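You operate a simulated robot arm through the tools that you are given. There is no shell and no other tool.

Carry out the task below with a simulated robot arm. There is one attempt and no reset: what you move stays moved.

## Task
Lower the probe into the beaker on the plate, stir at 1 and warm it to about 60 C.
Fine: 2 C over at most; it must not heat with the probe out. Leave the stirrer on, both knobs set.

The check looks at the end state, three seconds after you hand in, the way a careful person would. Anything else that was tipped, shoved, dropped, spilled or broken makes it a failure.

## Robot
A 6-joint arm with a two-finger gripper, fixed in place. Base frame: the origin is at the foot of the arm, x ahead of it, y to its left, z up; the work surface is at about z = 0.73. Lengths are in m, angles in rad, forces in N, time in s.
Its first joint turns from -2.897 to 2.897 rad. Payload 2.54 kg.
Tool frame: the origin (TCP) lies between the finger pads and is the grasp point; the fingertips stand 0.03 m ahead of it; z points along the fingers, y is the line along which they close. The gripper opens to 0.116 m. The gripper's body begins 0.095 m behind the TCP.
Orientation is that of the tool frame in the base frame, as a unit quaternion [w, x, y, z]. With the fingers straight down and closing along the base's y, the tool's x points along the base's -x, its y along +y and its z along -z.

## Interface
- The arm moves only by the tool drive_tool. Its arguments are lists of equal length, an entry for each row: "dp": the shift along the tool's x, y, z in m, a list of three; "turn": the turn, a rotation vector about the tool's x, y, z in rad, a list of three; "hand": the closure in counts, from 0 (fully open) to 255 (shut). In form: {"dp": [[dx, dy, dz], ...], "turn": [[wx, wy, wz], ...], "hand": [hand, ...]}. A call has 1 to 20 rows; each row shifts and turns the commanded pose from where the row before left it, along the tool's axes as they then stand. Rows are played at 5 a second. More than 0.05 m and 0.15 rad between two rows, or a gripper value outside its range, and nothing of the call is played. A pose out of reach is approached as far as the arm can. The call stops where the force on the tool passes 90 N (or 10 N more than at its start, if that is more) or the arm is blocked; 0.2 s more then pass. Each finger travels about 0.072 m/s and halts on what it meets, pressing with about 22 N; the grip force reading is that of the motor and also rises with nothing between the fingers. The clock runs only during rows and for 0.2 s after the last one: add rows that do not move to give the fingers time. The reply holds the time, the measured pose of the TCP, the force on the tool along the base axes, the opening and the grip force, in the units named above and with some noise, with the torque about the TCP (base axes, N m) and any sound that the robot's microphone picked up, and new pictures: "pictures" is both (left out), scene, wrist or none.
- Cameras (640 x 400 px; columns grow to the right, rows downward): "scene" is fixed at [0.0495, 0.5001, 1.4003]; the picture's right is [0.13, 0.99, 0.00], its down [0.64, -0.08, -0.77] and it looks along [-0.76, 0.10, -0.64] (base axes); focal length 214 px, centre (320, 200). "wrist" rides on the gripper at [0.069, -0.015, -0.122] in the tool frame; the picture's right is [0.22, 0.98, 0.00], its down [-0.83, 0.18, -0.53] and it looks along [-0.52, 0.11, 0.85] (tool axes); focal length 251 px, centre (320, 200). There is no depth. A picture from a camera that has moved, and an enlarged one, comes with that camera's place and axes in the base frame and with its lens.
- inspect(camera, box): a new picture of the part [left, top, right, bottom] of that camera's present view, enlarged. It takes no simulated time.
- close_job(): hands the job in; it is judged then, once.

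Nothing tells you positions but the pictures and the camera data. Unless the task says otherwise, let go and move clear before handing in.

The tools are called after ">>>" by a JSON object that holds its "api" and its "payload". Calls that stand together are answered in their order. drive_tool: Moves the arm, as the interface text tells. Its arguments: {"type":"object","properties":{"dp":{"type":"array","items":{"type":"array","items":{"type":"number"}}},"turn":{"type":"array","items":{"type":"array","items":{"type":"number"}}},"hand":{"type":"array","items":{"type":"number"}},"pictures":{"type":"string","enum":["both","scene","wrist","none"]}},"required":["dp","turn","hand"]} The other tools are called the same way: inspect (camera, box) takes an enlarged picture of a part of a camera's view; close_job () hands the job in.

At the start:

```text
time_s: 0.0
ee_pos: [0.2275, 0.4784, 1.4124]
tcp_rot: [0.0, 0.0, 1.0, 0.001]
wrist_force: [-0.5, -0.6, -0.2]
torque: [-0.01, -0.01, -0.01]
gripper_width: 0.1162
finger_force: 0.0
```

scene: 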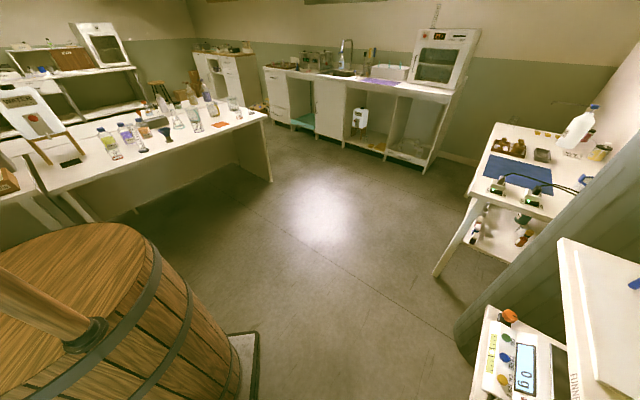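
wrist: 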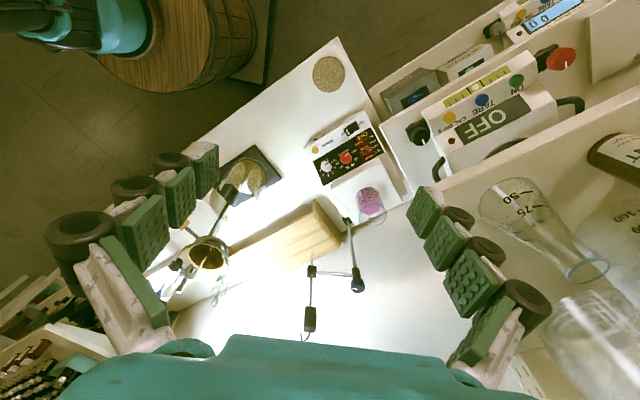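

The scene camera looks away toward the room, while the wrist camera shows a bench with a small hotplate with knobs, a beaker with pink liquid, and a probe on a stand. I'll take enlarged views to work out what is what.

>>> {"api": "inspect", "payload": {"camera": "wrist", "box": [290, 90, 430, 230]}}

>>> {"api": "inspect", "payload": {"camera": "wrist", "box": [260, 180, 420, 350]}}

>>> {"api": "inspect", "payload": {"camera": "wrist", "box": [140, 120, 380, 340]}}

>>> {"api": "inspect", "payload": {"camera": "scene", "box": [440, 240, 640, 400]}}

```text
2.86 times, centred on (360, 160) of wrist
camera zoom: at [0.1578, 0.4625, 1.532], right [-0.22, 0.98, 0.0], down [0.83, 0.18, 0.53], along [0.52, 0.11, -0.85], focal length 718 px, centre (206, 314)
```

zoom: 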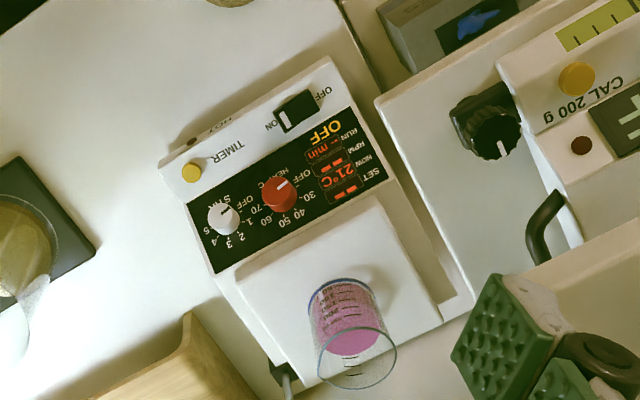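

```text
2.35 times, centred on (340, 265) of wrist
camera zoom: at [0.1578, 0.4625, 1.532], right [-0.22, 0.98, 0.0], down [0.83, 0.18, 0.53], along [0.52, 0.11, -0.85], focal length 592 px, centre (273, 47)
```

zoom: 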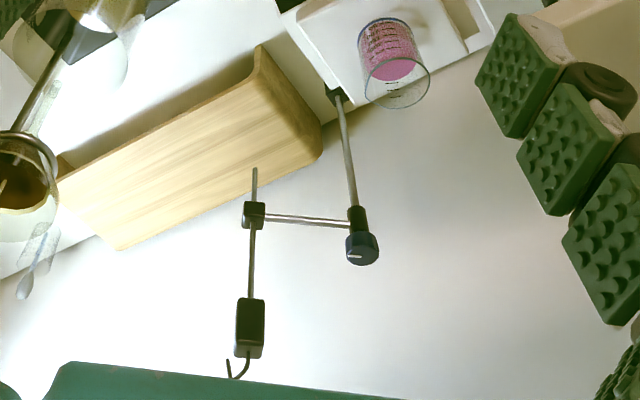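

```text
1.82 times, centred on (260, 230) of wrist
camera zoom: at [0.1578, 0.4625, 1.532], right [-0.22, 0.98, 0.0], down [0.83, 0.18, 0.53], along [0.52, 0.11, -0.85], focal length 457 px, centre (429, 146)
```

zoom: 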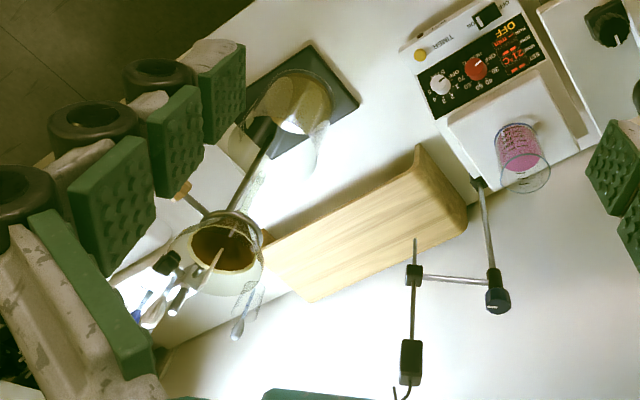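

```text
2.50 times, centred on (540, 320) of scene
camera zoom: at [0.0495, 0.5001, 1.4003], right [0.13, 0.99, 0.0], down [0.64, -0.08, -0.77], along [-0.76, 0.1, -0.64], focal length 536 px, centre (-230, -100)
```

zoom: 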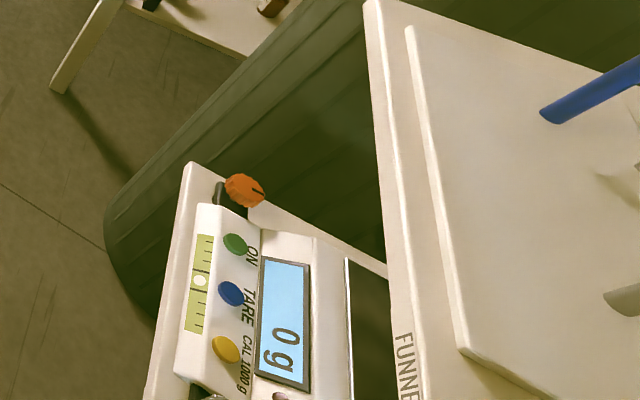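

The hotplate has a red HEAT knob, a white STIR knob, a power switch (ON/OFF), a yellow timer button and a small display. I'll zoom further into the panel and the probe stand.

>>> {"api": "inspect", "payload": {"camera": "wrist", "box": [322, 110, 382, 150]}}

>>> {"api": "inspect", "payload": {"camera": "wrist", "box": [310, 145, 350, 185]}}

>>> {"api": "inspect", "payload": {"camera": "wrist", "box": [340, 125, 390, 175]}}

>>> {"api": "inspect", "payload": {"camera": "wrist", "box": [295, 210, 375, 340]}}

```text
10.00 times, centred on (352, 130) of wrist
camera zoom: at [0.1578, 0.4625, 1.532], right [-0.22, 0.98, 0.0], down [0.83, 0.18, 0.53], along [0.52, 0.11, -0.85], focal length 2514 px, centre (0, 900)
```

zoom: 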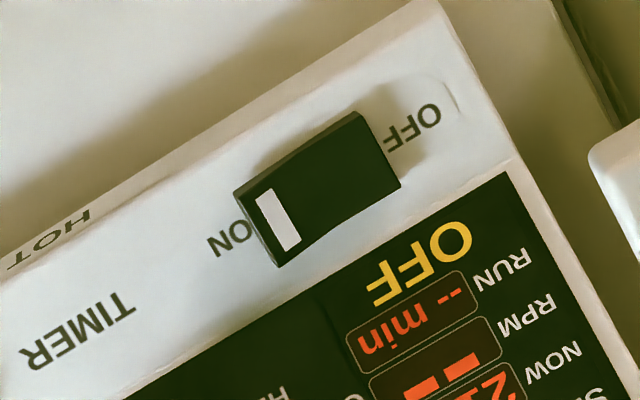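

```text
10.00 times, centred on (330, 165) of wrist
camera zoom: at [0.1578, 0.4625, 1.532], right [-0.22, 0.98, 0.0], down [0.83, 0.18, 0.53], along [0.52, 0.11, -0.85], focal length 2514 px, centre (220, 550)
```

zoom: 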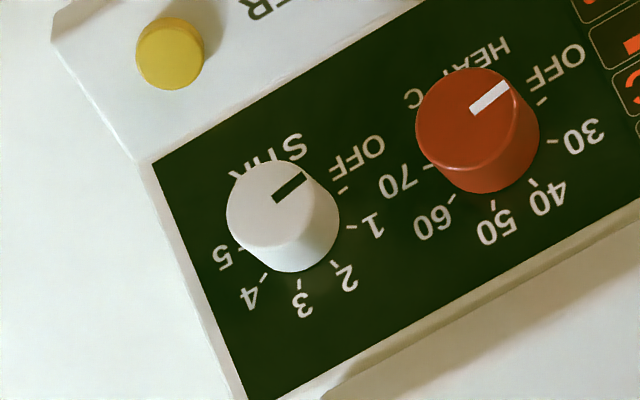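

```text
8.00 times, centred on (365, 150) of wrist
camera zoom: at [0.1578, 0.4625, 1.532], right [-0.22, 0.98, 0.0], down [0.83, 0.18, 0.53], along [0.52, 0.11, -0.85], focal length 2012 px, centre (-40, 600)
```

zoom: 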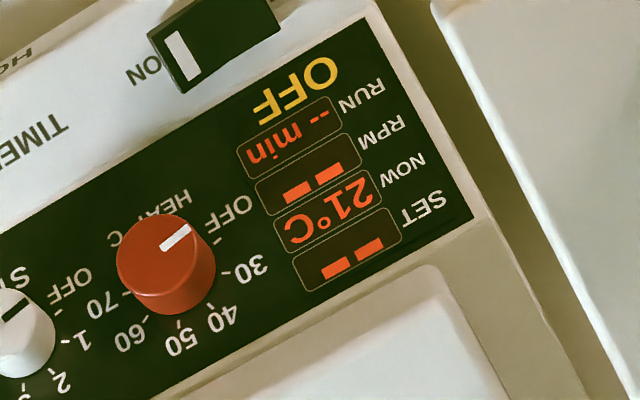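

```text
3.08 times, centred on (335, 275) of wrist
camera zoom: at [0.1578, 0.4625, 1.532], right [-0.22, 0.98, 0.0], down [0.83, 0.18, 0.53], along [0.52, 0.11, -0.85], focal length 774 px, centre (274, -31)
```

zoom: 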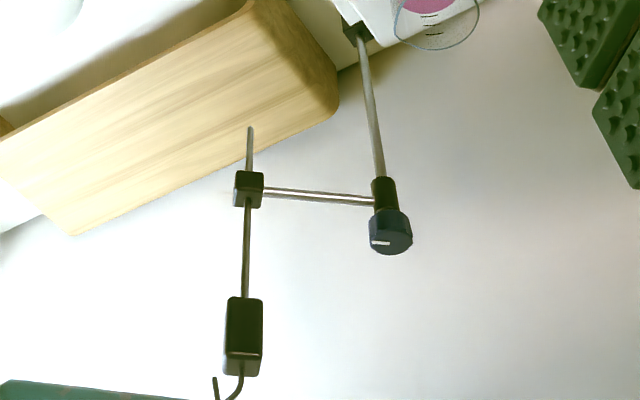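

The layout so far: a vertical rod at about (0.68, 0.67) with a knob on top near z≈1.09, a horizontal arm holding the probe towards -y, and the beaker on the plate near (0.54, 0.71). The robot stands on the front side of the hotplate. I'll shift the camera sideways to triangulate.

>>> {"api": "drive_tool", "payload": {"dp": [[-0.01, 0.04, 0], [-0.01, 0.04, 0], [-0.01, 0.04, 0], [-0.01, 0.04, 0], [0, 0, 0]], "turn": [[0, 0, 0], [0, 0, 0], [0, 0, 0], [0, 0, 0], [0, 0, 0]], "hand": [0, 0, 0, 0, 0], "pictures": "wrist"}}

```text
time_s: 1.2
ee_pos: [0.2569, 0.5718, 1.358]
tcp_rot: [0.0, -0.001, 1.0, 0.0]
wrist_force: [-0.5, 0.6, 0.1]
torque: [0.0, 0.0, -0.01]
gripper_width: 0.1163
finger_force: 0.0
out of reach, approached as far as the arm can: row 1, 2, 3, 4
camera wrist: at [0.1875, 0.5551, 1.4789], right [-0.22, 0.98, 0.0], down [0.83, 0.18, 0.53], along [0.52, 0.12, -0.85], focal length 251 px, centre (320, 200)
```

wrist: 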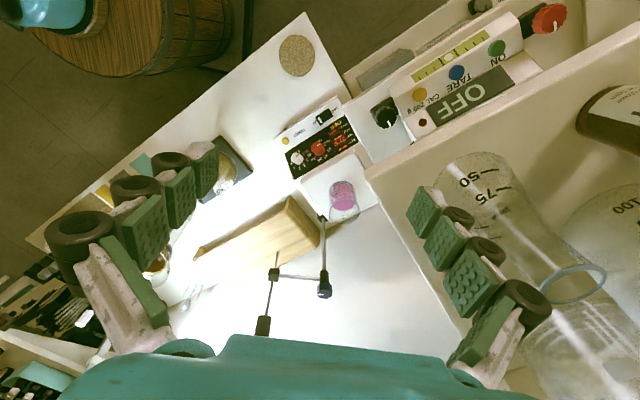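

The rod knob triangulates to about (0.65, 0.67, 1.11). A raised cabinet with balances and flasks stands close by on the +y side, so I must keep clear of it. I'll zoom in from this second viewpoint.

>>> {"api": "inspect", "payload": {"camera": "wrist", "box": [280, 100, 380, 220]}}

>>> {"api": "inspect", "payload": {"camera": "wrist", "box": [230, 200, 370, 350]}}

>>> {"api": "inspect", "payload": {"camera": "wrist", "box": [340, 0, 640, 200]}}

>>> {"api": "inspect", "payload": {"camera": "wrist", "box": [340, 140, 640, 400]}}

```text
3.33 times, centred on (330, 160) of wrist
camera zoom: at [0.1875, 0.5551, 1.4789], right [-0.22, 0.98, 0.0], down [0.83, 0.18, 0.53], along [0.52, 0.12, -0.85], focal length 838 px, centre (287, 333)
```

zoom: 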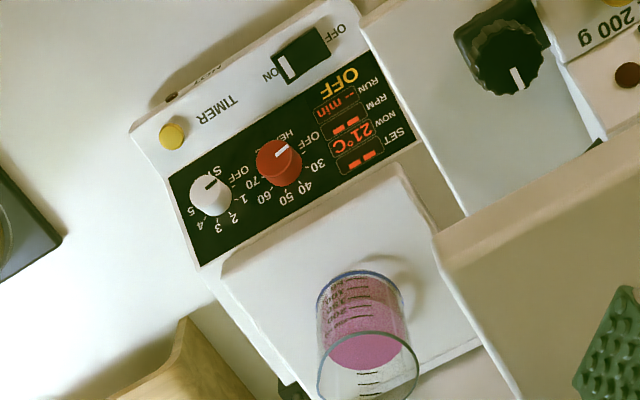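

```text
2.67 times, centred on (300, 275) of wrist
camera zoom: at [0.1875, 0.5551, 1.4789], right [-0.22, 0.98, 0.0], down [0.83, 0.18, 0.53], along [0.52, 0.12, -0.85], focal length 670 px, centre (373, 0)
```

zoom: 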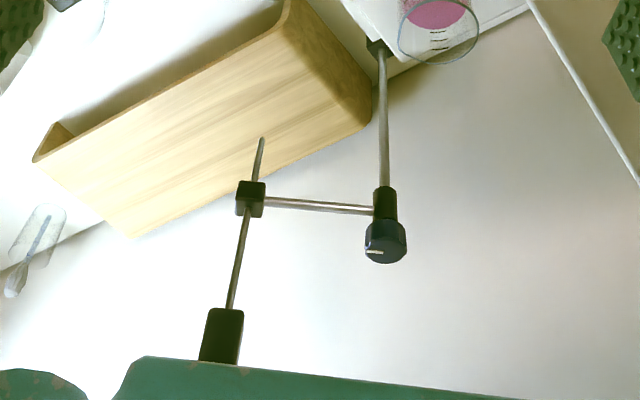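

```text
2.00 times, centred on (490, 100) of wrist
camera zoom: at [0.1875, 0.5551, 1.4789], right [-0.22, 0.98, 0.0], down [0.83, 0.18, 0.53], along [0.52, 0.12, -0.85], focal length 503 px, centre (-20, 400)
```

zoom: 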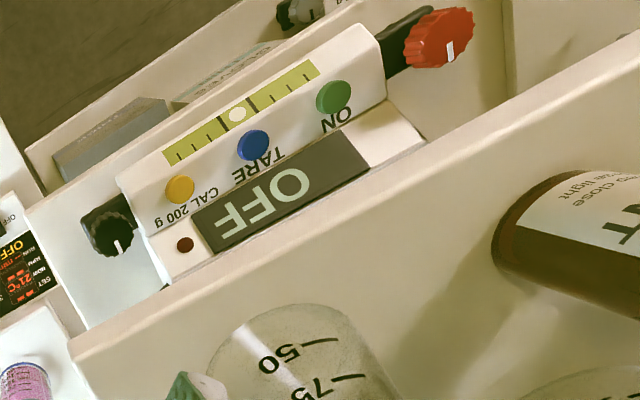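

```text
1.54 times, centred on (490, 270) of wrist
camera zoom: at [0.1875, 0.5551, 1.4789], right [-0.22, 0.98, 0.0], down [0.83, 0.18, 0.53], along [0.52, 0.12, -0.85], focal length 387 px, centre (58, 92)
```

zoom: 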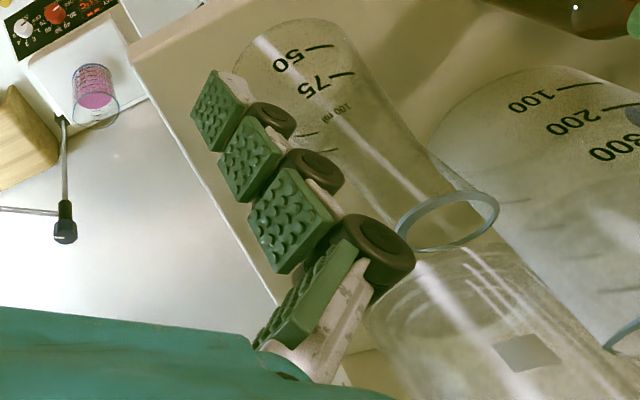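

The probe hangs in a block on the arm at about (0.65, 0.55), with its tip near z≈1.01 and its handle top near z≈1.23. Next I'll pull back, yaw to face outward and go lower, for a close look at the stand mechanism.

>>> {"api": "drive_tool", "payload": {"dp": [[-0.02, -0.04, 0.015], [-0.02, -0.04, 0.015], [-0.02, -0.04, 0.015], [-0.02, -0.04, 0.015], [-0.02, -0.04, 0.015], [0, -0.03, 0.015], [0, 0, 0]], "turn": [[0, 0, 0], [0, 0, 0], [0, 0, 0], [0, 0, 0], [0, 0, 0], [0, 0, 0], [0, 0, 0]], "hand": [0, 0, 0, 0, 0, 0, 0], "pictures": "wrist"}}

```text
time_s: 2.8
ee_pos: [0.3564, 0.3374, 1.2616]
tcp_rot: [0.0, 0.0, 1.0, 0.0]
wrist_force: [-0.4, 0.0, 0.5]
torque: [0.02, 0.01, -0.01]
gripper_width: 0.1159
finger_force: 0.1
camera wrist: at [0.2862, 0.3222, 1.3825], right [-0.22, 0.98, 0.0], down [0.83, 0.18, 0.53], along [0.52, 0.11, -0.85], focal length 251 px, centre (320, 200)
```

wrist: 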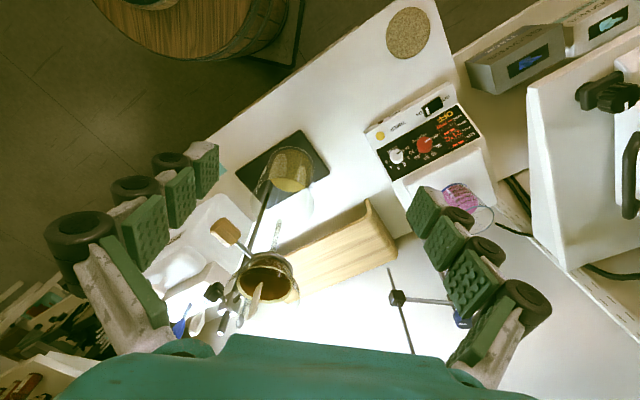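

Now I'll yaw about 43° outward and tilt up a bit to face the stand.

>>> {"api": "drive_tool", "payload": {"dp": [[0, 0, 0], [0, 0, 0], [0, 0, 0], [0, 0, 0], [0, 0, 0], [0, 0, 0], [0, 0, 0], [0, 0, 0], [0, 0, 0]], "turn": [[0, 0, -0.15], [0, 0, -0.15], [0, 0, -0.15], [0, 0, -0.15], [0, 0, -0.15], [0, -0.15, 0], [0, -0.15, 0], [0, -0.15, 0], [0, 0, 0]], "hand": [0, 0, 0, 0, 0, 0, 0, 0, 0], "pictures": "wrist"}}

```text
time_s: 4.8
ee_pos: [0.356, 0.3396, 1.2671]
tcp_rot: [0.208, -0.357, 0.907, 0.082]
wrist_force: [-0.3, -0.8, -0.4]
torque: [-0.04, 0.0, -0.02]
gripper_width: 0.116
finger_force: 0.0
camera wrist: at [0.2827, 0.25, 1.3459], right [-0.81, 0.58, -0.09], down [0.25, 0.48, 0.84], along [0.53, 0.66, -0.53], focal length 251 px, centre (320, 200)
```

wrist: 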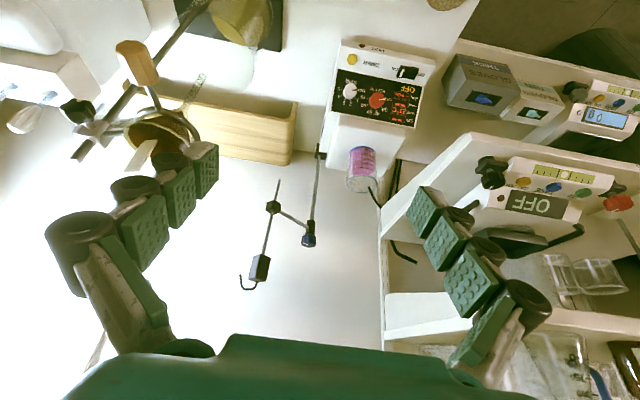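

This is a much better view of the hotplate and stand. I'll zoom in on both.

>>> {"api": "inspect", "payload": {"camera": "wrist", "box": [230, 140, 350, 300]}}

>>> {"api": "inspect", "payload": {"camera": "wrist", "box": [300, 30, 440, 210]}}

>>> {"api": "inspect", "payload": {"camera": "wrist", "box": [360, 100, 640, 360]}}

>>> {"api": "inspect", "payload": {"camera": "wrist", "box": [290, 210, 330, 250]}}

```text
2.50 times, centred on (290, 220) of wrist
camera zoom: at [0.2827, 0.25, 1.3459], right [-0.81, 0.58, -0.09], down [0.25, 0.48, 0.84], along [0.53, 0.66, -0.53], focal length 629 px, centre (395, 150)
```

zoom: 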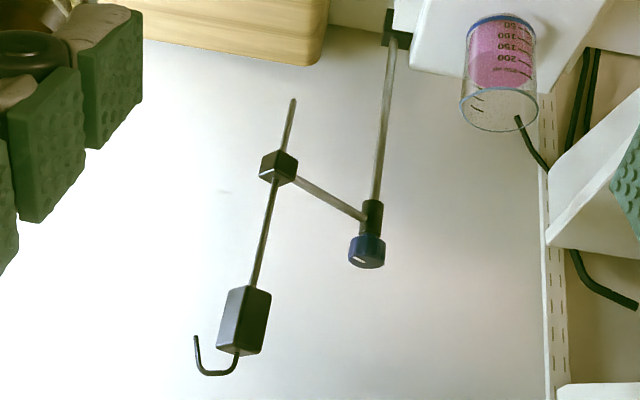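

```text
2.22 times, centred on (370, 120) of wrist
camera zoom: at [0.2827, 0.25, 1.3459], right [-0.81, 0.58, -0.09], down [0.25, 0.48, 0.84], along [0.53, 0.66, -0.53], focal length 559 px, centre (209, 378)
```

zoom: 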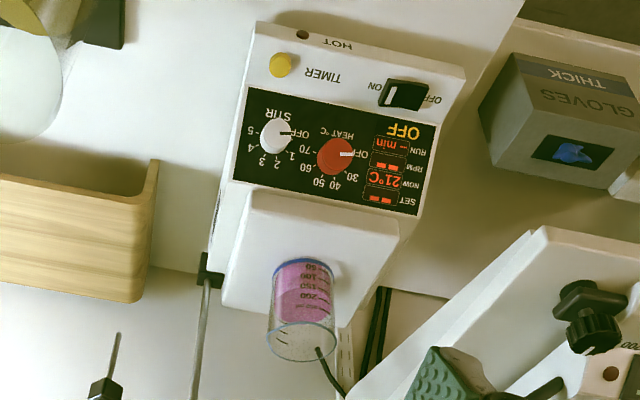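

```text
1.54 times, centred on (500, 230) of wrist
camera zoom: at [0.2827, 0.25, 1.3459], right [-0.81, 0.58, -0.09], down [0.25, 0.48, 0.84], along [0.53, 0.66, -0.53], focal length 387 px, centre (43, 154)
```

zoom: 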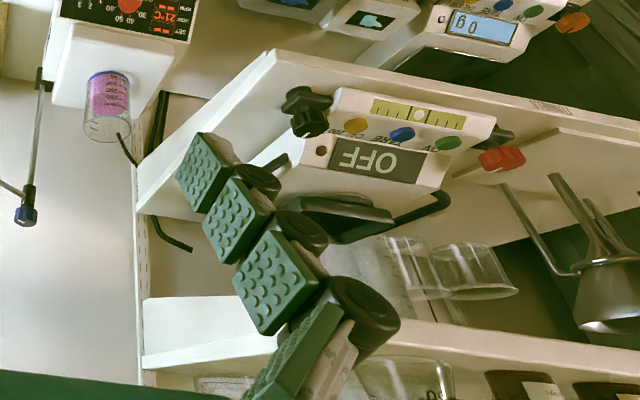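

```text
10.00 times, centred on (310, 230) of wrist
camera zoom: at [0.2827, 0.25, 1.3459], right [-0.81, 0.58, -0.09], down [0.25, 0.48, 0.84], along [0.53, 0.66, -0.53], focal length 2514 px, centre (420, -100)
```

zoom: 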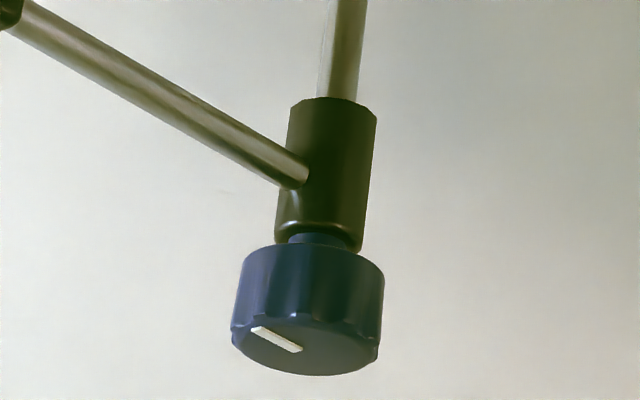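

The bench is turned 45° to the base. The rod stands at about (0.648, 0.670). The beaker axis is about (0.518, 0.692) with its rim near z≈0.967, and the probe must swing roughly 100° clockwise to be above it. I'll tilt the tool until the camera looks horizontally and lower it, to measure heights well.

>>> {"api": "drive_tool", "payload": {"dp": [[0, 0, 0], [0, 0, 0], [0, 0, 0], [0, 0, 0], [0.028, 0.004, 0.031], [0.028, 0.004, 0.031], [0.028, 0.004, 0.031], [0.028, 0.004, 0.031], [0.028, 0.004, 0.031], [0, 0, 0]], "turn": [[0, -0.145, 0], [0, -0.145, 0], [0, -0.145, 0], [0, -0.145, 0], [0, 0, 0], [0, 0, 0], [0, 0, 0], [0, 0, 0], [0, 0, 0], [0, 0, 0]], "hand": [0, 0, 0, 0, 0, 0, 0, 0, 0, 0], "pictures": "wrist"}}

```text
time_s: 7.0
ee_pos: [0.3862, 0.3976, 1.0659]
tcp_rot: [0.458, -0.319, 0.81, 0.18]
wrist_force: [-0.2, 0.3, 0.0]
torque: [0.01, -0.01, 0.0]
gripper_width: 0.1163
finger_force: 0.0
camera wrist: at [0.2934, 0.291, 1.0686], right [-0.75, 0.64, -0.18], down [-0.15, 0.11, 0.98], along [0.65, 0.76, 0.01], focal length 251 px, centre (320, 200)
```

wrist: 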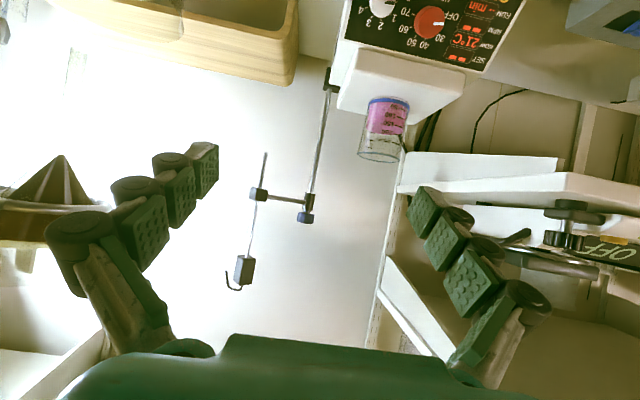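

>>> {"api": "inspect", "payload": {"camera": "wrist", "box": [210, 80, 430, 300]}}

>>> {"api": "inspect", "payload": {"camera": "wrist", "box": [220, 170, 330, 300]}}

>>> {"api": "inspect", "payload": {"camera": "wrist", "box": [320, 0, 520, 170]}}

```text
1.82 times, centred on (320, 190) of wrist
camera zoom: at [0.2934, 0.291, 1.0686], right [-0.75, 0.64, -0.18], down [-0.15, 0.11, 0.98], along [0.65, 0.76, 0.01], focal length 457 px, centre (320, 218)
```

zoom: 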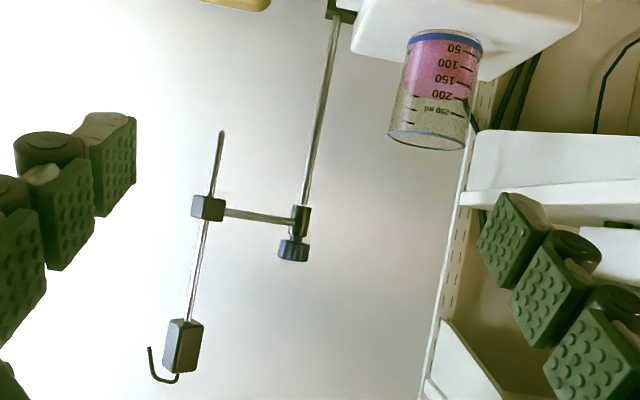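

```text
3.08 times, centred on (275, 235) of wrist
camera zoom: at [0.2934, 0.291, 1.0686], right [-0.75, 0.64, -0.18], down [-0.15, 0.11, 0.98], along [0.65, 0.76, 0.01], focal length 774 px, centre (458, 92)
```

zoom: 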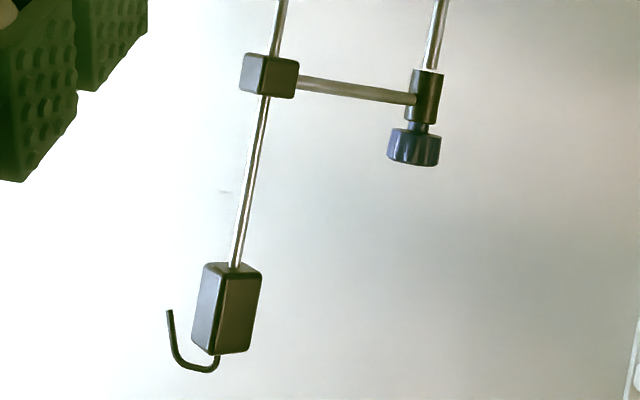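

```text
2.35 times, centred on (420, 85) of wrist
camera zoom: at [0.2934, 0.291, 1.0686], right [-0.75, 0.64, -0.18], down [-0.15, 0.11, 0.98], along [0.65, 0.76, 0.01], focal length 592 px, centre (85, 471)
```

zoom: 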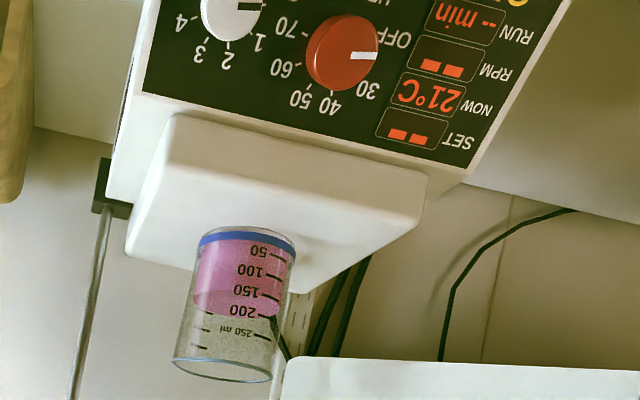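

Heights refined: probe tip z≈1.009, block and bar z≈1.081, rim z≈0.972, liquid surface z≈0.928 and plate z≈0.868. I'll approach the probe shaft between block and handle with open fingers, at z≈1.13 and tilted, stopping 10 cm short.

>>> {"api": "drive_tool", "payload": {"dp": [[-0.0312, -0.0134, 0.0271], [-0.0312, -0.0134, 0.0271], [-0.0312, -0.0134, 0.0271], [-0.0312, -0.0134, 0.0271], [-0.0312, -0.0134, 0.0271], [0, 0, 0]], "turn": [[0, 0, 0], [0, 0, 0], [0, 0, 0], [0, 0, 0], [0, 0, 0], [0, 0, 0]], "hand": [0, 0, 0, 0, 0, 0], "pictures": "wrist"}}

```text
time_s: 8.4
ee_pos: [0.5778, 0.4842, 1.134]
tcp_rot: [0.458, -0.32, 0.81, 0.181]
wrist_force: [0.6, -0.5, 0.3]
torque: [0.02, 0.02, 0.0]
gripper_width: 0.1161
finger_force: 0.0
camera wrist: at [0.4845, 0.378, 1.1362], right [-0.75, 0.64, -0.18], down [-0.15, 0.11, 0.98], along [0.65, 0.76, 0.01], focal length 251 px, centre (320, 200)
```

wrist: 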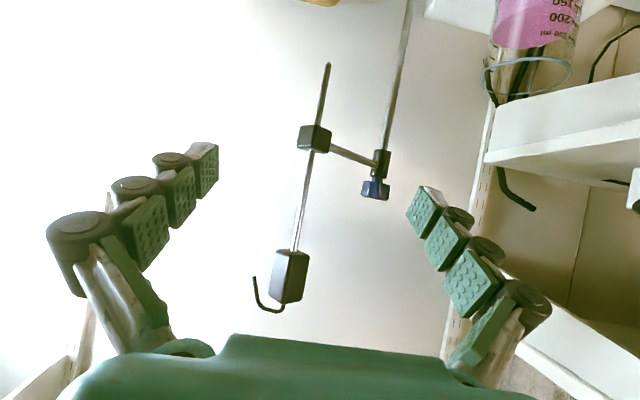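

The shaft is laterally centred between the fingers. I'll move forward to put it at the grasp point.

>>> {"api": "drive_tool", "payload": {"dp": [[-0.0164, 0, 0.0273], [-0.0164, 0, 0.0273], [-0.0164, 0, 0.0273], [0, 0, 0]], "turn": [[0, 0, 0], [0, 0, 0], [0, 0, 0], [0, 0, 0]], "hand": [0, 0, 0, 0], "pictures": "wrist"}}

```text
time_s: 9.4
ee_pos: [0.647, 0.5474, 1.1326]
tcp_rot: [0.458, -0.319, 0.81, 0.181]
wrist_force: [0.3, -0.8, -0.1]
torque: [0.01, -0.03, 0.04]
gripper_width: 0.116
finger_force: 0.0
camera wrist: at [0.5546, 0.44, 1.1339], right [-0.75, 0.64, -0.18], down [-0.15, 0.11, 0.98], along [0.65, 0.76, 0.01], focal length 251 px, centre (320, 200)
```

wrist: 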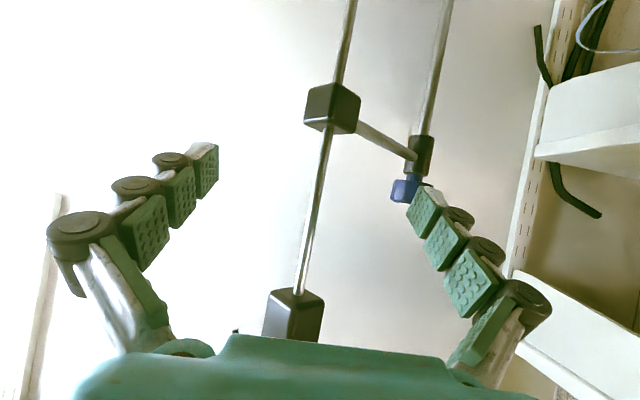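

The shaft sits at the grasp point. I'll close the fingers to a loose cage of about 2 cm around it.

>>> {"api": "drive_tool", "payload": {"dp": [[0, 0, 0], [0, 0, 0], [0, 0, 0], [0, 0, 0], [0, 0, 0], [0, 0, 0]], "turn": [[0, 0, 0], [0, 0, 0], [0, 0, 0], [0, 0, 0], [0, 0, 0], [0, 0, 0]], "hand": [80, 150, 200, 210, 210, 210], "pictures": "wrist"}}

```text
time_s: 10.8
ee_pos: [0.6471, 0.5468, 1.1308]
tcp_rot: [0.458, -0.319, 0.81, 0.181]
wrist_force: [1.3, 0.3, 0.1]
torque: [0.03, -0.03, -0.03]
gripper_width: 0.0204
finger_force: 0.0
camera wrist: at [0.5543, 0.4399, 1.1339], right [-0.75, 0.64, -0.18], down [-0.15, 0.11, 0.98], along [0.65, 0.76, 0.01], focal length 251 px, centre (320, 200)
```

wrist: 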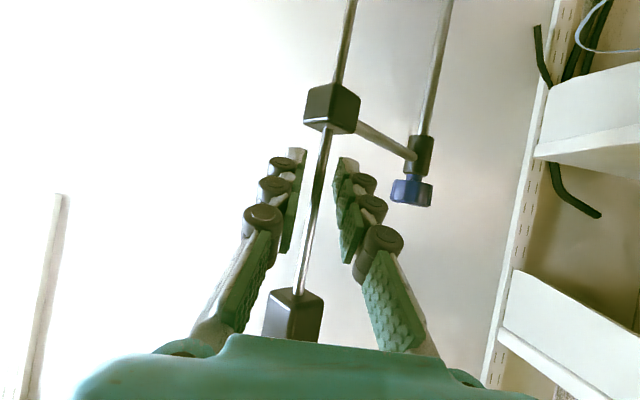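

The shaft is caged. I'll start swinging it gently along the arc about the rod, as a test of the first 20°.

>>> {"api": "drive_tool", "payload": {"dp": [[0.0031, 0.0123, -0.0051], [0.0031, 0.0123, -0.0051], [0.0028, 0.009, -0.0047], [0.0028, 0.009, -0.0047], [0, 0, 0]], "turn": [[0, 0, 0], [0, 0, 0], [0, 0, 0], [0, 0, 0], [0, 0, 0]], "hand": [210, 210, 210, 210, 210], "pictures": "wrist"}}

```text
time_s: 12.0
ee_pos: [0.6024, 0.5612, 1.1333]
tcp_rot: [0.458, -0.319, 0.81, 0.18]
wrist_force: [0.2, 0.9, 0.8]
torque: [0.01, -0.01, 0.02]
gripper_width: 0.0205
finger_force: 0.1
camera wrist: at [0.5098, 0.4541, 1.1345], right [-0.75, 0.64, -0.18], down [-0.15, 0.11, 0.98], along [0.65, 0.76, 0.01], focal length 251 px, centre (320, 200)
```

wrist: 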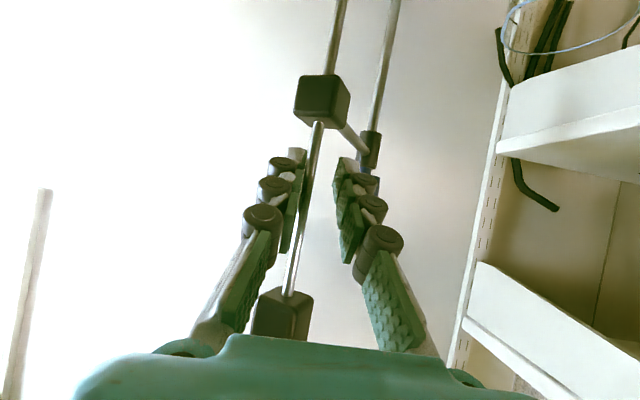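

The arm swings freely with almost no force. I'll continue along the arc.

>>> {"api": "drive_tool", "payload": {"dp": [[0.002, 0.0098, -0.0033], [0.002, 0.0098, -0.0033], [0.0011, 0.0103, -0.0018], [0.0011, 0.0103, -0.0018], [0.0002, 0.0105, -0.0003], [0.0002, 0.0105, -0.0003], [-0.0008, 0.0104, 0.0013], [-0.0008, 0.0104, 0.0013], [-0.0017, 0.01, 0.0029], [-0.0017, 0.01, 0.0029], [0, 0, 0]], "turn": [[0, 0, 0], [0, 0, 0], [0, 0, 0], [0, 0, 0], [0, 0, 0], [0, 0, 0], [0, 0, 0], [0, 0, 0], [0, 0, 0], [0, 0, 0], [0, 0, 0]], "hand": [210, 210, 210, 210, 210, 210, 210, 210, 210, 210, 210], "pictures": "wrist"}}

```text
time_s: 14.4
ee_pos: [0.5303, 0.634, 1.1306]
tcp_rot: [0.457, -0.319, 0.81, 0.18]
wrist_force: [0.2, -0.3, 0.3]
torque: [0.01, -0.01, 0.03]
gripper_width: 0.0203
finger_force: 0.0
camera wrist: at [0.4389, 0.5267, 1.1339], right [-0.75, 0.64, -0.18], down [-0.15, 0.11, 0.98], along [0.65, 0.76, 0.01], focal length 251 px, centre (320, 200)
```

wrist: 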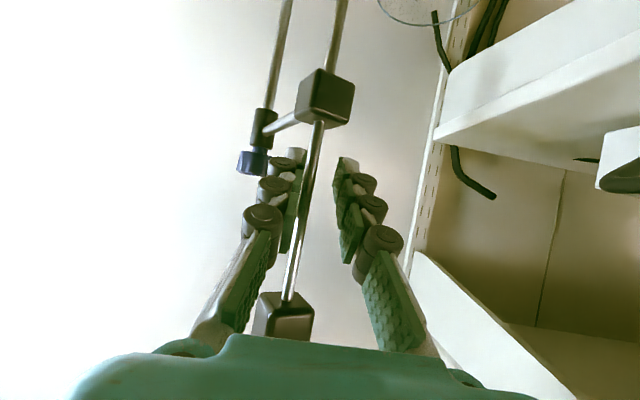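

Still following well. Two more steps toward the beaker, then a check of the probe's alignment over it.

>>> {"api": "drive_tool", "payload": {"dp": [[-0.0026, 0.0093, 0.0043], [-0.0026, 0.0093, 0.0043], [-0.0034, 0.0083, 0.0056], [-0.0034, 0.0083, 0.0056], [0, 0, 0]], "turn": [[0, 0, 0], [0, 0, 0], [0, 0, 0], [0, 0, 0], [0, 0, 0]], "hand": [210, 210, 210, 210, 210], "pictures": "wrist"}}

>>> {"api": "inspect", "payload": {"camera": "wrist", "box": [230, 0, 450, 200]}}

```text
time_s: 15.6
ee_pos: [0.5224, 0.6746, 1.1335]
tcp_rot: [0.458, -0.319, 0.81, 0.181]
wrist_force: [-0.1, 0.7, 0.1]
torque: [0.0, 0.02, -0.02]
gripper_width: 0.0202
finger_force: 0.2
camera wrist: at [0.4299, 0.5681, 1.1349], right [-0.75, 0.64, -0.18], down [-0.15, 0.11, 0.98], along [0.65, 0.76, 0.01], focal length 251 px, centre (320, 200)
```

wrist: 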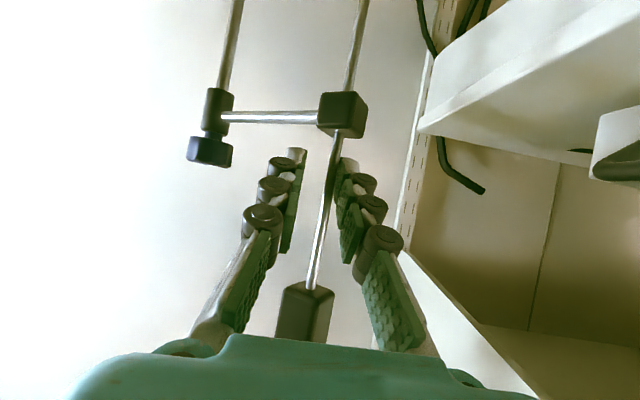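

```text
2.00 times, centred on (340, 100) of wrist
camera zoom: at [0.4299, 0.5681, 1.1349], right [-0.75, 0.64, -0.18], down [-0.15, 0.11, 0.98], along [0.65, 0.76, 0.01], focal length 503 px, centre (280, 400)
```

zoom: 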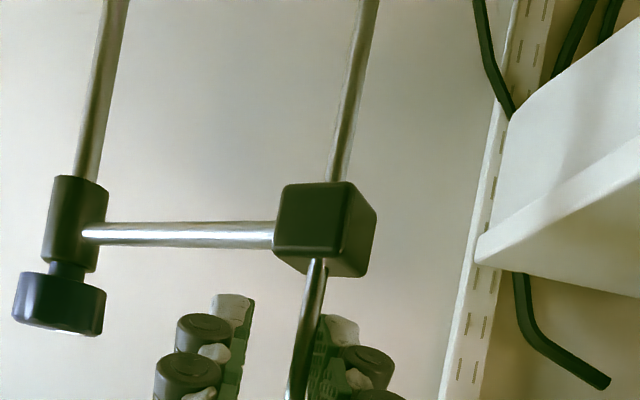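

The probe is at about (0.526, 0.686), within about 1 cm of the beaker axis. I'll centre the fingers on it and close on the shaft.

>>> {"api": "drive_tool", "payload": {"dp": [[-0.0039, 0.0045, 0.0065], [-0.0039, 0.0045, 0.0065], [0, 0, 0], [0, 0, 0], [0, 0, 0], [0, 0, 0]], "turn": [[0, 0, 0], [0, 0, 0], [0, 0, 0], [0, 0, 0], [0, 0, 0], [0, 0, 0]], "hand": [210, 210, 225, 255, 255, 255], "pictures": "wrist"}}

```text
time_s: 17.0
ee_pos: [0.5306, 0.6916, 1.1321]
tcp_rot: [0.459, -0.318, 0.81, 0.18]
wrist_force: [16.6, -10.2, -1.0]
torque: [-0.03, -0.02, 0.04]
gripper_width: 0.006
finger_force: 33.4
camera wrist: at [0.4372, 0.5847, 1.1343], right [-0.75, 0.64, -0.18], down [-0.15, 0.11, 0.98], along [0.65, 0.76, 0.01], focal length 251 px, centre (320, 200)
```

wrist: 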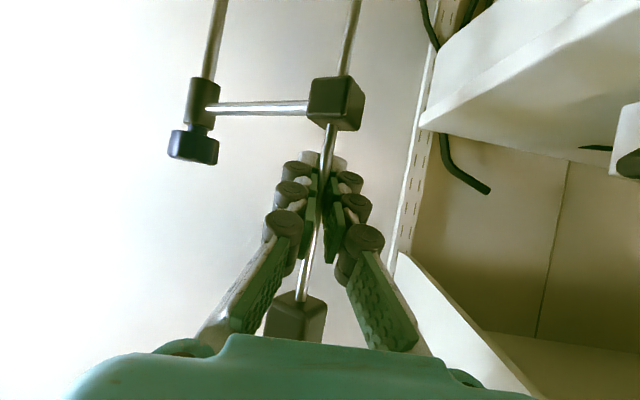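

The fingers have gripped the shaft, but it pushes back about 19 N toward -l, which suggests the swing is at its stop. I'll ease the tool back a few millimetres to relieve that.

>>> {"api": "drive_tool", "payload": {"dp": [[0, -0.002, 0], [0, -0.002, 0], [0, 0, 0]], "turn": [[0, 0, 0], [0, 0, 0], [0, 0, 0]], "hand": [255, 255, 255], "pictures": "none"}}

```text
time_s: 17.8
ee_pos: [0.5309, 0.6907, 1.1322]
tcp_rot: [0.458, -0.32, 0.81, 0.181]
wrist_force: [2.8, -1.0, -0.7]
torque: [0.09, -0.01, 0.06]
gripper_width: 0.006
finger_force: 32.8
```

The force is relieved. Now I'll lower gently, 2 cm first, and watch the force.

>>> {"api": "drive_tool", "payload": {"dp": [[0.0043, 0, 0.0026], [0.0043, 0, 0.0026], [0.0043, 0, 0.0026], [0.0043, 0, 0.0026], [0, 0, 0]], "turn": [[0, 0, 0], [0, 0, 0], [0, 0, 0], [0, 0, 0], [0, 0, 0]], "hand": [255, 255, 255, 255, 255], "pictures": "wrist"}}

```text
time_s: 19.0
ee_pos: [0.5295, 0.6907, 1.1156]
tcp_rot: [0.46, -0.32, 0.808, 0.182]
wrist_force: [0.5, -0.6, 56.0]
torque: [0.61, -1.14, -0.07]
gripper_width: 0.0059
finger_force: 33.2
camera wrist: at [0.4376, 0.5833, 1.1174], right [-0.75, 0.64, -0.19], down [-0.15, 0.11, 0.98], along [0.65, 0.76, 0.02], focal length 251 px, centre (320, 200)
```

wrist: 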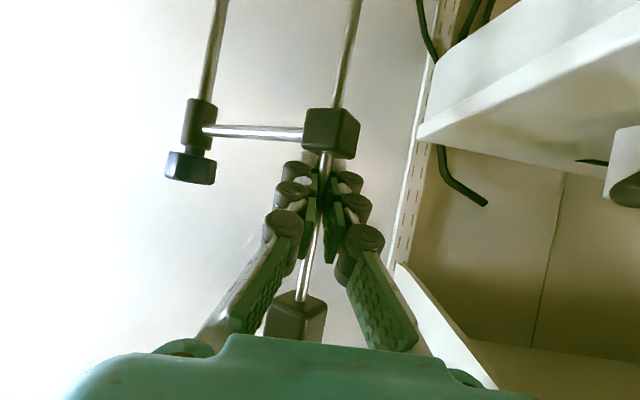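

The vertical force rose to 56 N. In the picture the block and knob stayed put while the probe handle seems to have come down with the fingers. I'll look closely.

>>> {"api": "inspect", "payload": {"camera": "wrist", "box": [160, 0, 420, 200]}}

>>> {"api": "inspect", "payload": {"camera": "wrist", "box": [230, 140, 430, 350]}}

```text
2.00 times, centred on (290, 100) of wrist
camera zoom: at [0.4376, 0.5833, 1.1174], right [-0.75, 0.64, -0.19], down [-0.15, 0.11, 0.98], along [0.65, 0.76, 0.02], focal length 503 px, centre (380, 400)
```

zoom: 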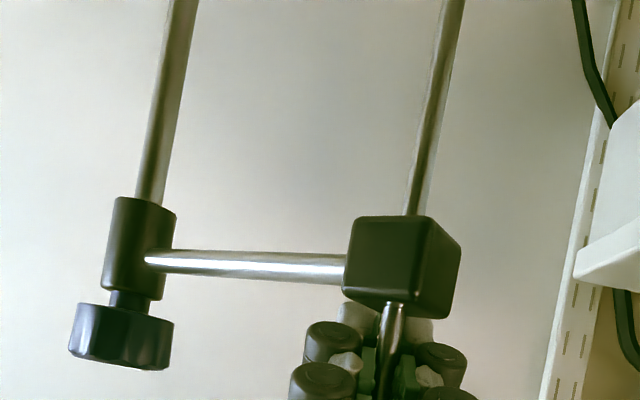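

```text
1.90 times, centred on (330, 245) of wrist
camera zoom: at [0.4376, 0.5833, 1.1174], right [-0.75, 0.64, -0.19], down [-0.15, 0.11, 0.98], along [0.65, 0.76, 0.02], focal length 479 px, centre (301, 114)
```

zoom: 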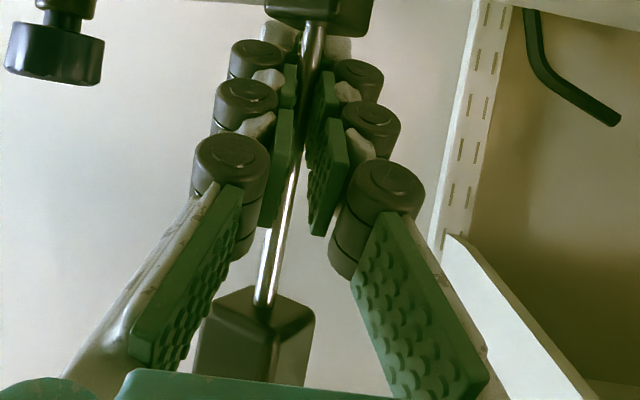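

It looks as though the probe itself slides through the block, and the 56 N came from the fingertips reaching the block's top. I'll open to a cage, rise, and verify the handle stays where it is.

>>> {"api": "drive_tool", "payload": {"dp": [[0, 0, 0], [0, 0, 0], [-0.0043, 0, -0.0026], [-0.0043, 0, -0.0026], [-0.0043, 0, -0.0026], [0, 0, 0]], "turn": [[0, 0, 0], [0, 0, 0], [0, 0, 0], [0, 0, 0], [0, 0, 0], [0, 0, 0]], "hand": [200, 200, 200, 200, 200, 200], "pictures": "wrist"}}

```text
time_s: 20.4
ee_pos: [0.5305, 0.691, 1.1266]
tcp_rot: [0.459, -0.319, 0.809, 0.18]
wrist_force: [-0.4, 0.7, -0.4]
torque: [0.01, 0.02, -0.01]
gripper_width: 0.025
finger_force: 0.1
camera wrist: at [0.4376, 0.5834, 1.1288], right [-0.75, 0.64, -0.18], down [-0.15, 0.11, 0.98], along [0.65, 0.76, 0.01], focal length 251 px, centre (320, 200)
```

wrist: 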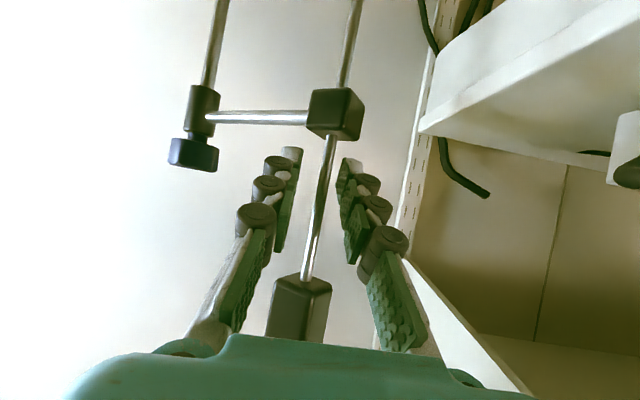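

The probe slid down about 15 mm and stayed, so the probe slides through the block with friction. I'll regrip higher, just under the handle, and do another stroke while watching the force.

>>> {"api": "drive_tool", "payload": {"dp": [[-0.0086, 0, -0.0052], [-0.0086, 0, -0.0052], [0, 0, 0], [0, 0, 0], [0, 0, 0], [0, 0, 0]], "turn": [[0, 0, 0], [0, 0, 0], [0, 0, 0], [0, 0, 0], [0, 0, 0], [0, 0, 0]], "hand": [200, 200, 220, 255, 255, 255], "pictures": "wrist"}}

```text
time_s: 21.8
ee_pos: [0.53, 0.6904, 1.1457]
tcp_rot: [0.458, -0.319, 0.81, 0.181]
wrist_force: [0.5, 1.1, -1.2]
torque: [0.01, 0.01, 0.0]
gripper_width: 0.006
finger_force: 33.0
camera wrist: at [0.437, 0.5839, 1.1484], right [-0.75, 0.64, -0.18], down [-0.15, 0.11, 0.98], along [0.65, 0.76, 0.01], focal length 251 px, centre (320, 200)
```

wrist: 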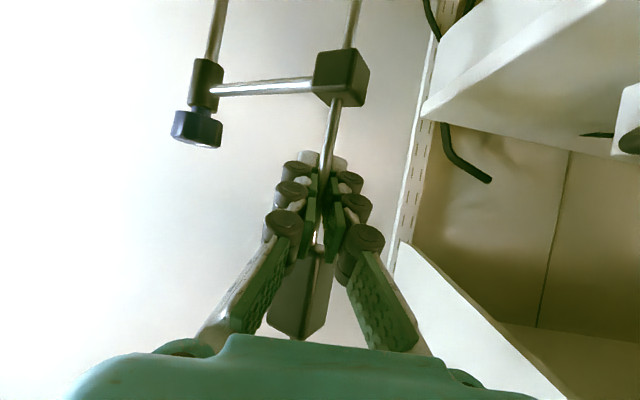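

>>> {"api": "drive_tool", "payload": {"dp": [[0.0043, 0, 0.0026], [0.0043, 0, 0.0026], [0, 0, 0]], "turn": [[0, 0, 0], [0, 0, 0], [0, 0, 0]], "hand": [255, 255, 255], "pictures": "none"}}

```text
time_s: 22.6
ee_pos: [0.5295, 0.6908, 1.1365]
tcp_rot: [0.458, -0.319, 0.81, 0.18]
wrist_force: [-9.3, 1.4, -0.4]
torque: [0.05, -0.05, 0.0]
gripper_width: 0.0059
finger_force: 33.6
```

Almost no vertical resistance. I'll continue another centimetre and look.

>>> {"api": "drive_tool", "payload": {"dp": [[0.0043, 0, 0.0026], [0.0043, 0, 0.0026], [0, 0, 0]], "turn": [[0, 0, 0], [0, 0, 0], [0, 0, 0]], "hand": [255, 255, 255], "pictures": "wrist"}}

```text
time_s: 23.4
ee_pos: [0.5294, 0.6905, 1.1274]
tcp_rot: [0.459, -0.319, 0.81, 0.18]
wrist_force: [-15.3, 3.5, 0.5]
torque: [0.06, 0.01, -0.06]
gripper_width: 0.0058
finger_force: 33.1
camera wrist: at [0.4371, 0.5831, 1.1296], right [-0.75, 0.64, -0.18], down [-0.15, 0.11, 0.98], along [0.65, 0.76, 0.01], focal length 251 px, centre (320, 200)
```

wrist: 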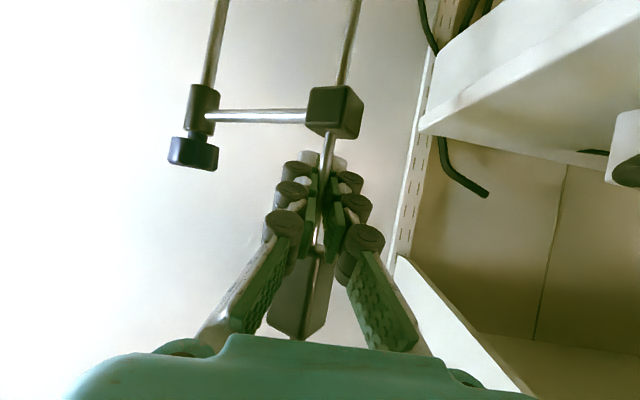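

The probe now follows the fingers down easily, and its handle bottom is at about z≈1.155 with about 6 cm left above the block. To finish the stroke I'll grip the handle itself, squared to its faces. First I'll open and retreat along the tool axis.

>>> {"api": "drive_tool", "payload": {"dp": [[0, 0, 0], [0, 0, 0], [0, 0, 0], [0, 0, 0], [0, 0, -0.04], [0, 0, -0.04], [0, 0, -0.04], [0, 0, -0.03], [0, 0, 0]], "turn": [[0, 0, 0], [0, 0, 0], [0, 0, 0], [0, 0, 0], [0, 0, 0], [0, 0, 0], [0, 0, 0], [0, 0, 0], [0, 0, 0]], "hand": [210, 140, 70, 0, 0, 0, 0, 0, 0], "pictures": "wrist"}}

```text
time_s: 25.4
ee_pos: [0.4386, 0.6041, 1.203]
tcp_rot: [0.457, -0.32, 0.81, 0.181]
wrist_force: [0.2, -0.1, 0.1]
torque: [-0.02, -0.01, -0.03]
gripper_width: 0.1158
finger_force: 0.0
camera wrist: at [0.3454, 0.4962, 1.2051], right [-0.75, 0.64, -0.18], down [-0.15, 0.11, 0.98], along [0.65, 0.76, 0.01], focal length 251 px, centre (320, 200)
```

wrist: 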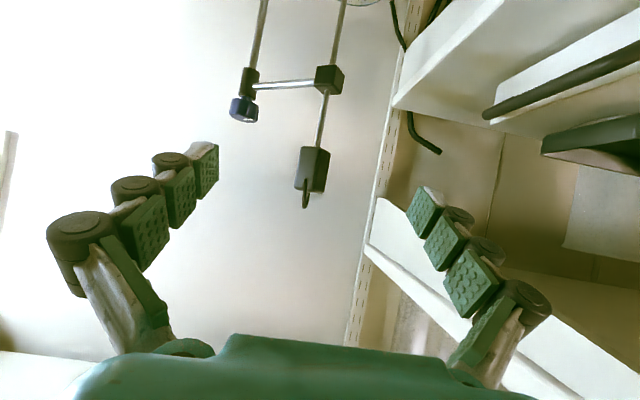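

>>> {"api": "inspect", "payload": {"camera": "wrist", "box": [220, 0, 400, 220]}}

>>> {"api": "inspect", "payload": {"camera": "wrist", "box": [280, 130, 350, 220]}}

```text
1.82 times, centred on (310, 110) of wrist
camera zoom: at [0.3454, 0.4962, 1.2051], right [-0.75, 0.64, -0.18], down [-0.15, 0.11, 0.98], along [0.65, 0.76, 0.01], focal length 457 px, centre (338, 364)
```

zoom: 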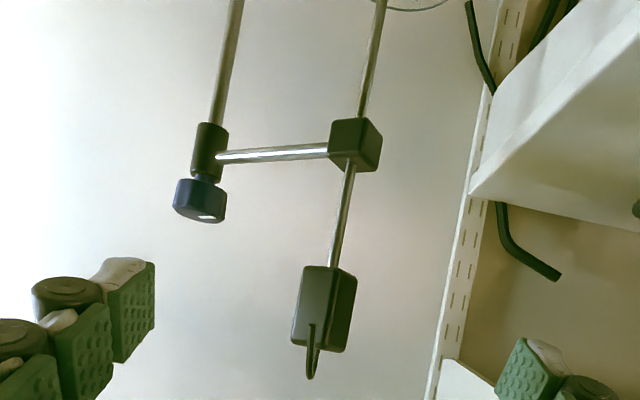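

```text
4.44 times, centred on (315, 175) of wrist
camera zoom: at [0.3454, 0.4962, 1.2051], right [-0.75, 0.64, -0.18], down [-0.15, 0.11, 0.98], along [0.65, 0.76, 0.01], focal length 1118 px, centre (342, 311)
```

zoom: 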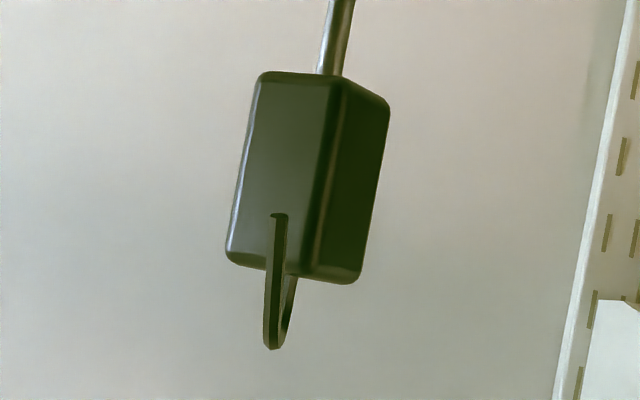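

The cable stub hangs in front of the upper half of the handle, and the handle's faces align with the arm. I'll reorient the tool to be horizontal and pointing about +y, so the fingers can grip the lower half of the handle below the cable stub, staying well back for now.

>>> {"api": "drive_tool", "payload": {"dp": [[0, 0, 0], [0, 0, 0], [0, 0, 0], [0, 0, 0], [0, 0, 0], [0, 0, 0], [0, 0, 0], [0, 0, 0], [0, 0, 0], [0.0133, -0.026, -0.0217], [0.0133, -0.026, -0.0217], [0.0133, -0.026, -0.0217], [0, 0, 0]], "turn": [[-0.1196, 0, -0.072], [-0.1196, 0, -0.072], [-0.1196, 0, -0.072], [-0.1196, 0, -0.072], [-0.1196, 0, -0.072], [0, -0.1355, 0], [0, -0.1355, 0], [0, -0.1355, 0], [0, -0.1355, 0], [0, 0, 0], [0, 0, 0], [0, 0, 0], [0, 0, 0]], "hand": [0, 0, 0, 0, 0, 0, 0, 0, 0, 0, 0, 0, 0], "pictures": "wrist"}}

```text
time_s: 28.2
ee_pos: [0.5067, 0.5271, 1.1636]
tcp_rot: [0.531, -0.468, 0.53, 0.468]
wrist_force: [0.2, -0.1, -0.9]
torque: [0.02, -0.01, -0.01]
gripper_width: 0.116
finger_force: 0.1
camera wrist: at [0.506, 0.4036, 1.0936], right [-0.97, 0.12, -0.22], down [-0.25, -0.51, 0.83], along [-0.01, 0.85, 0.52], focal length 251 px, centre (320, 200)
```

wrist: 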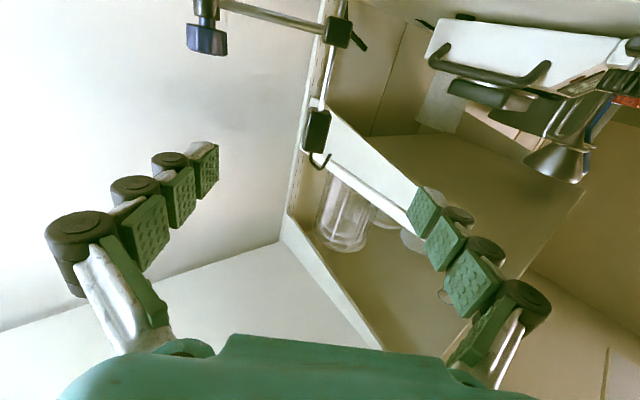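

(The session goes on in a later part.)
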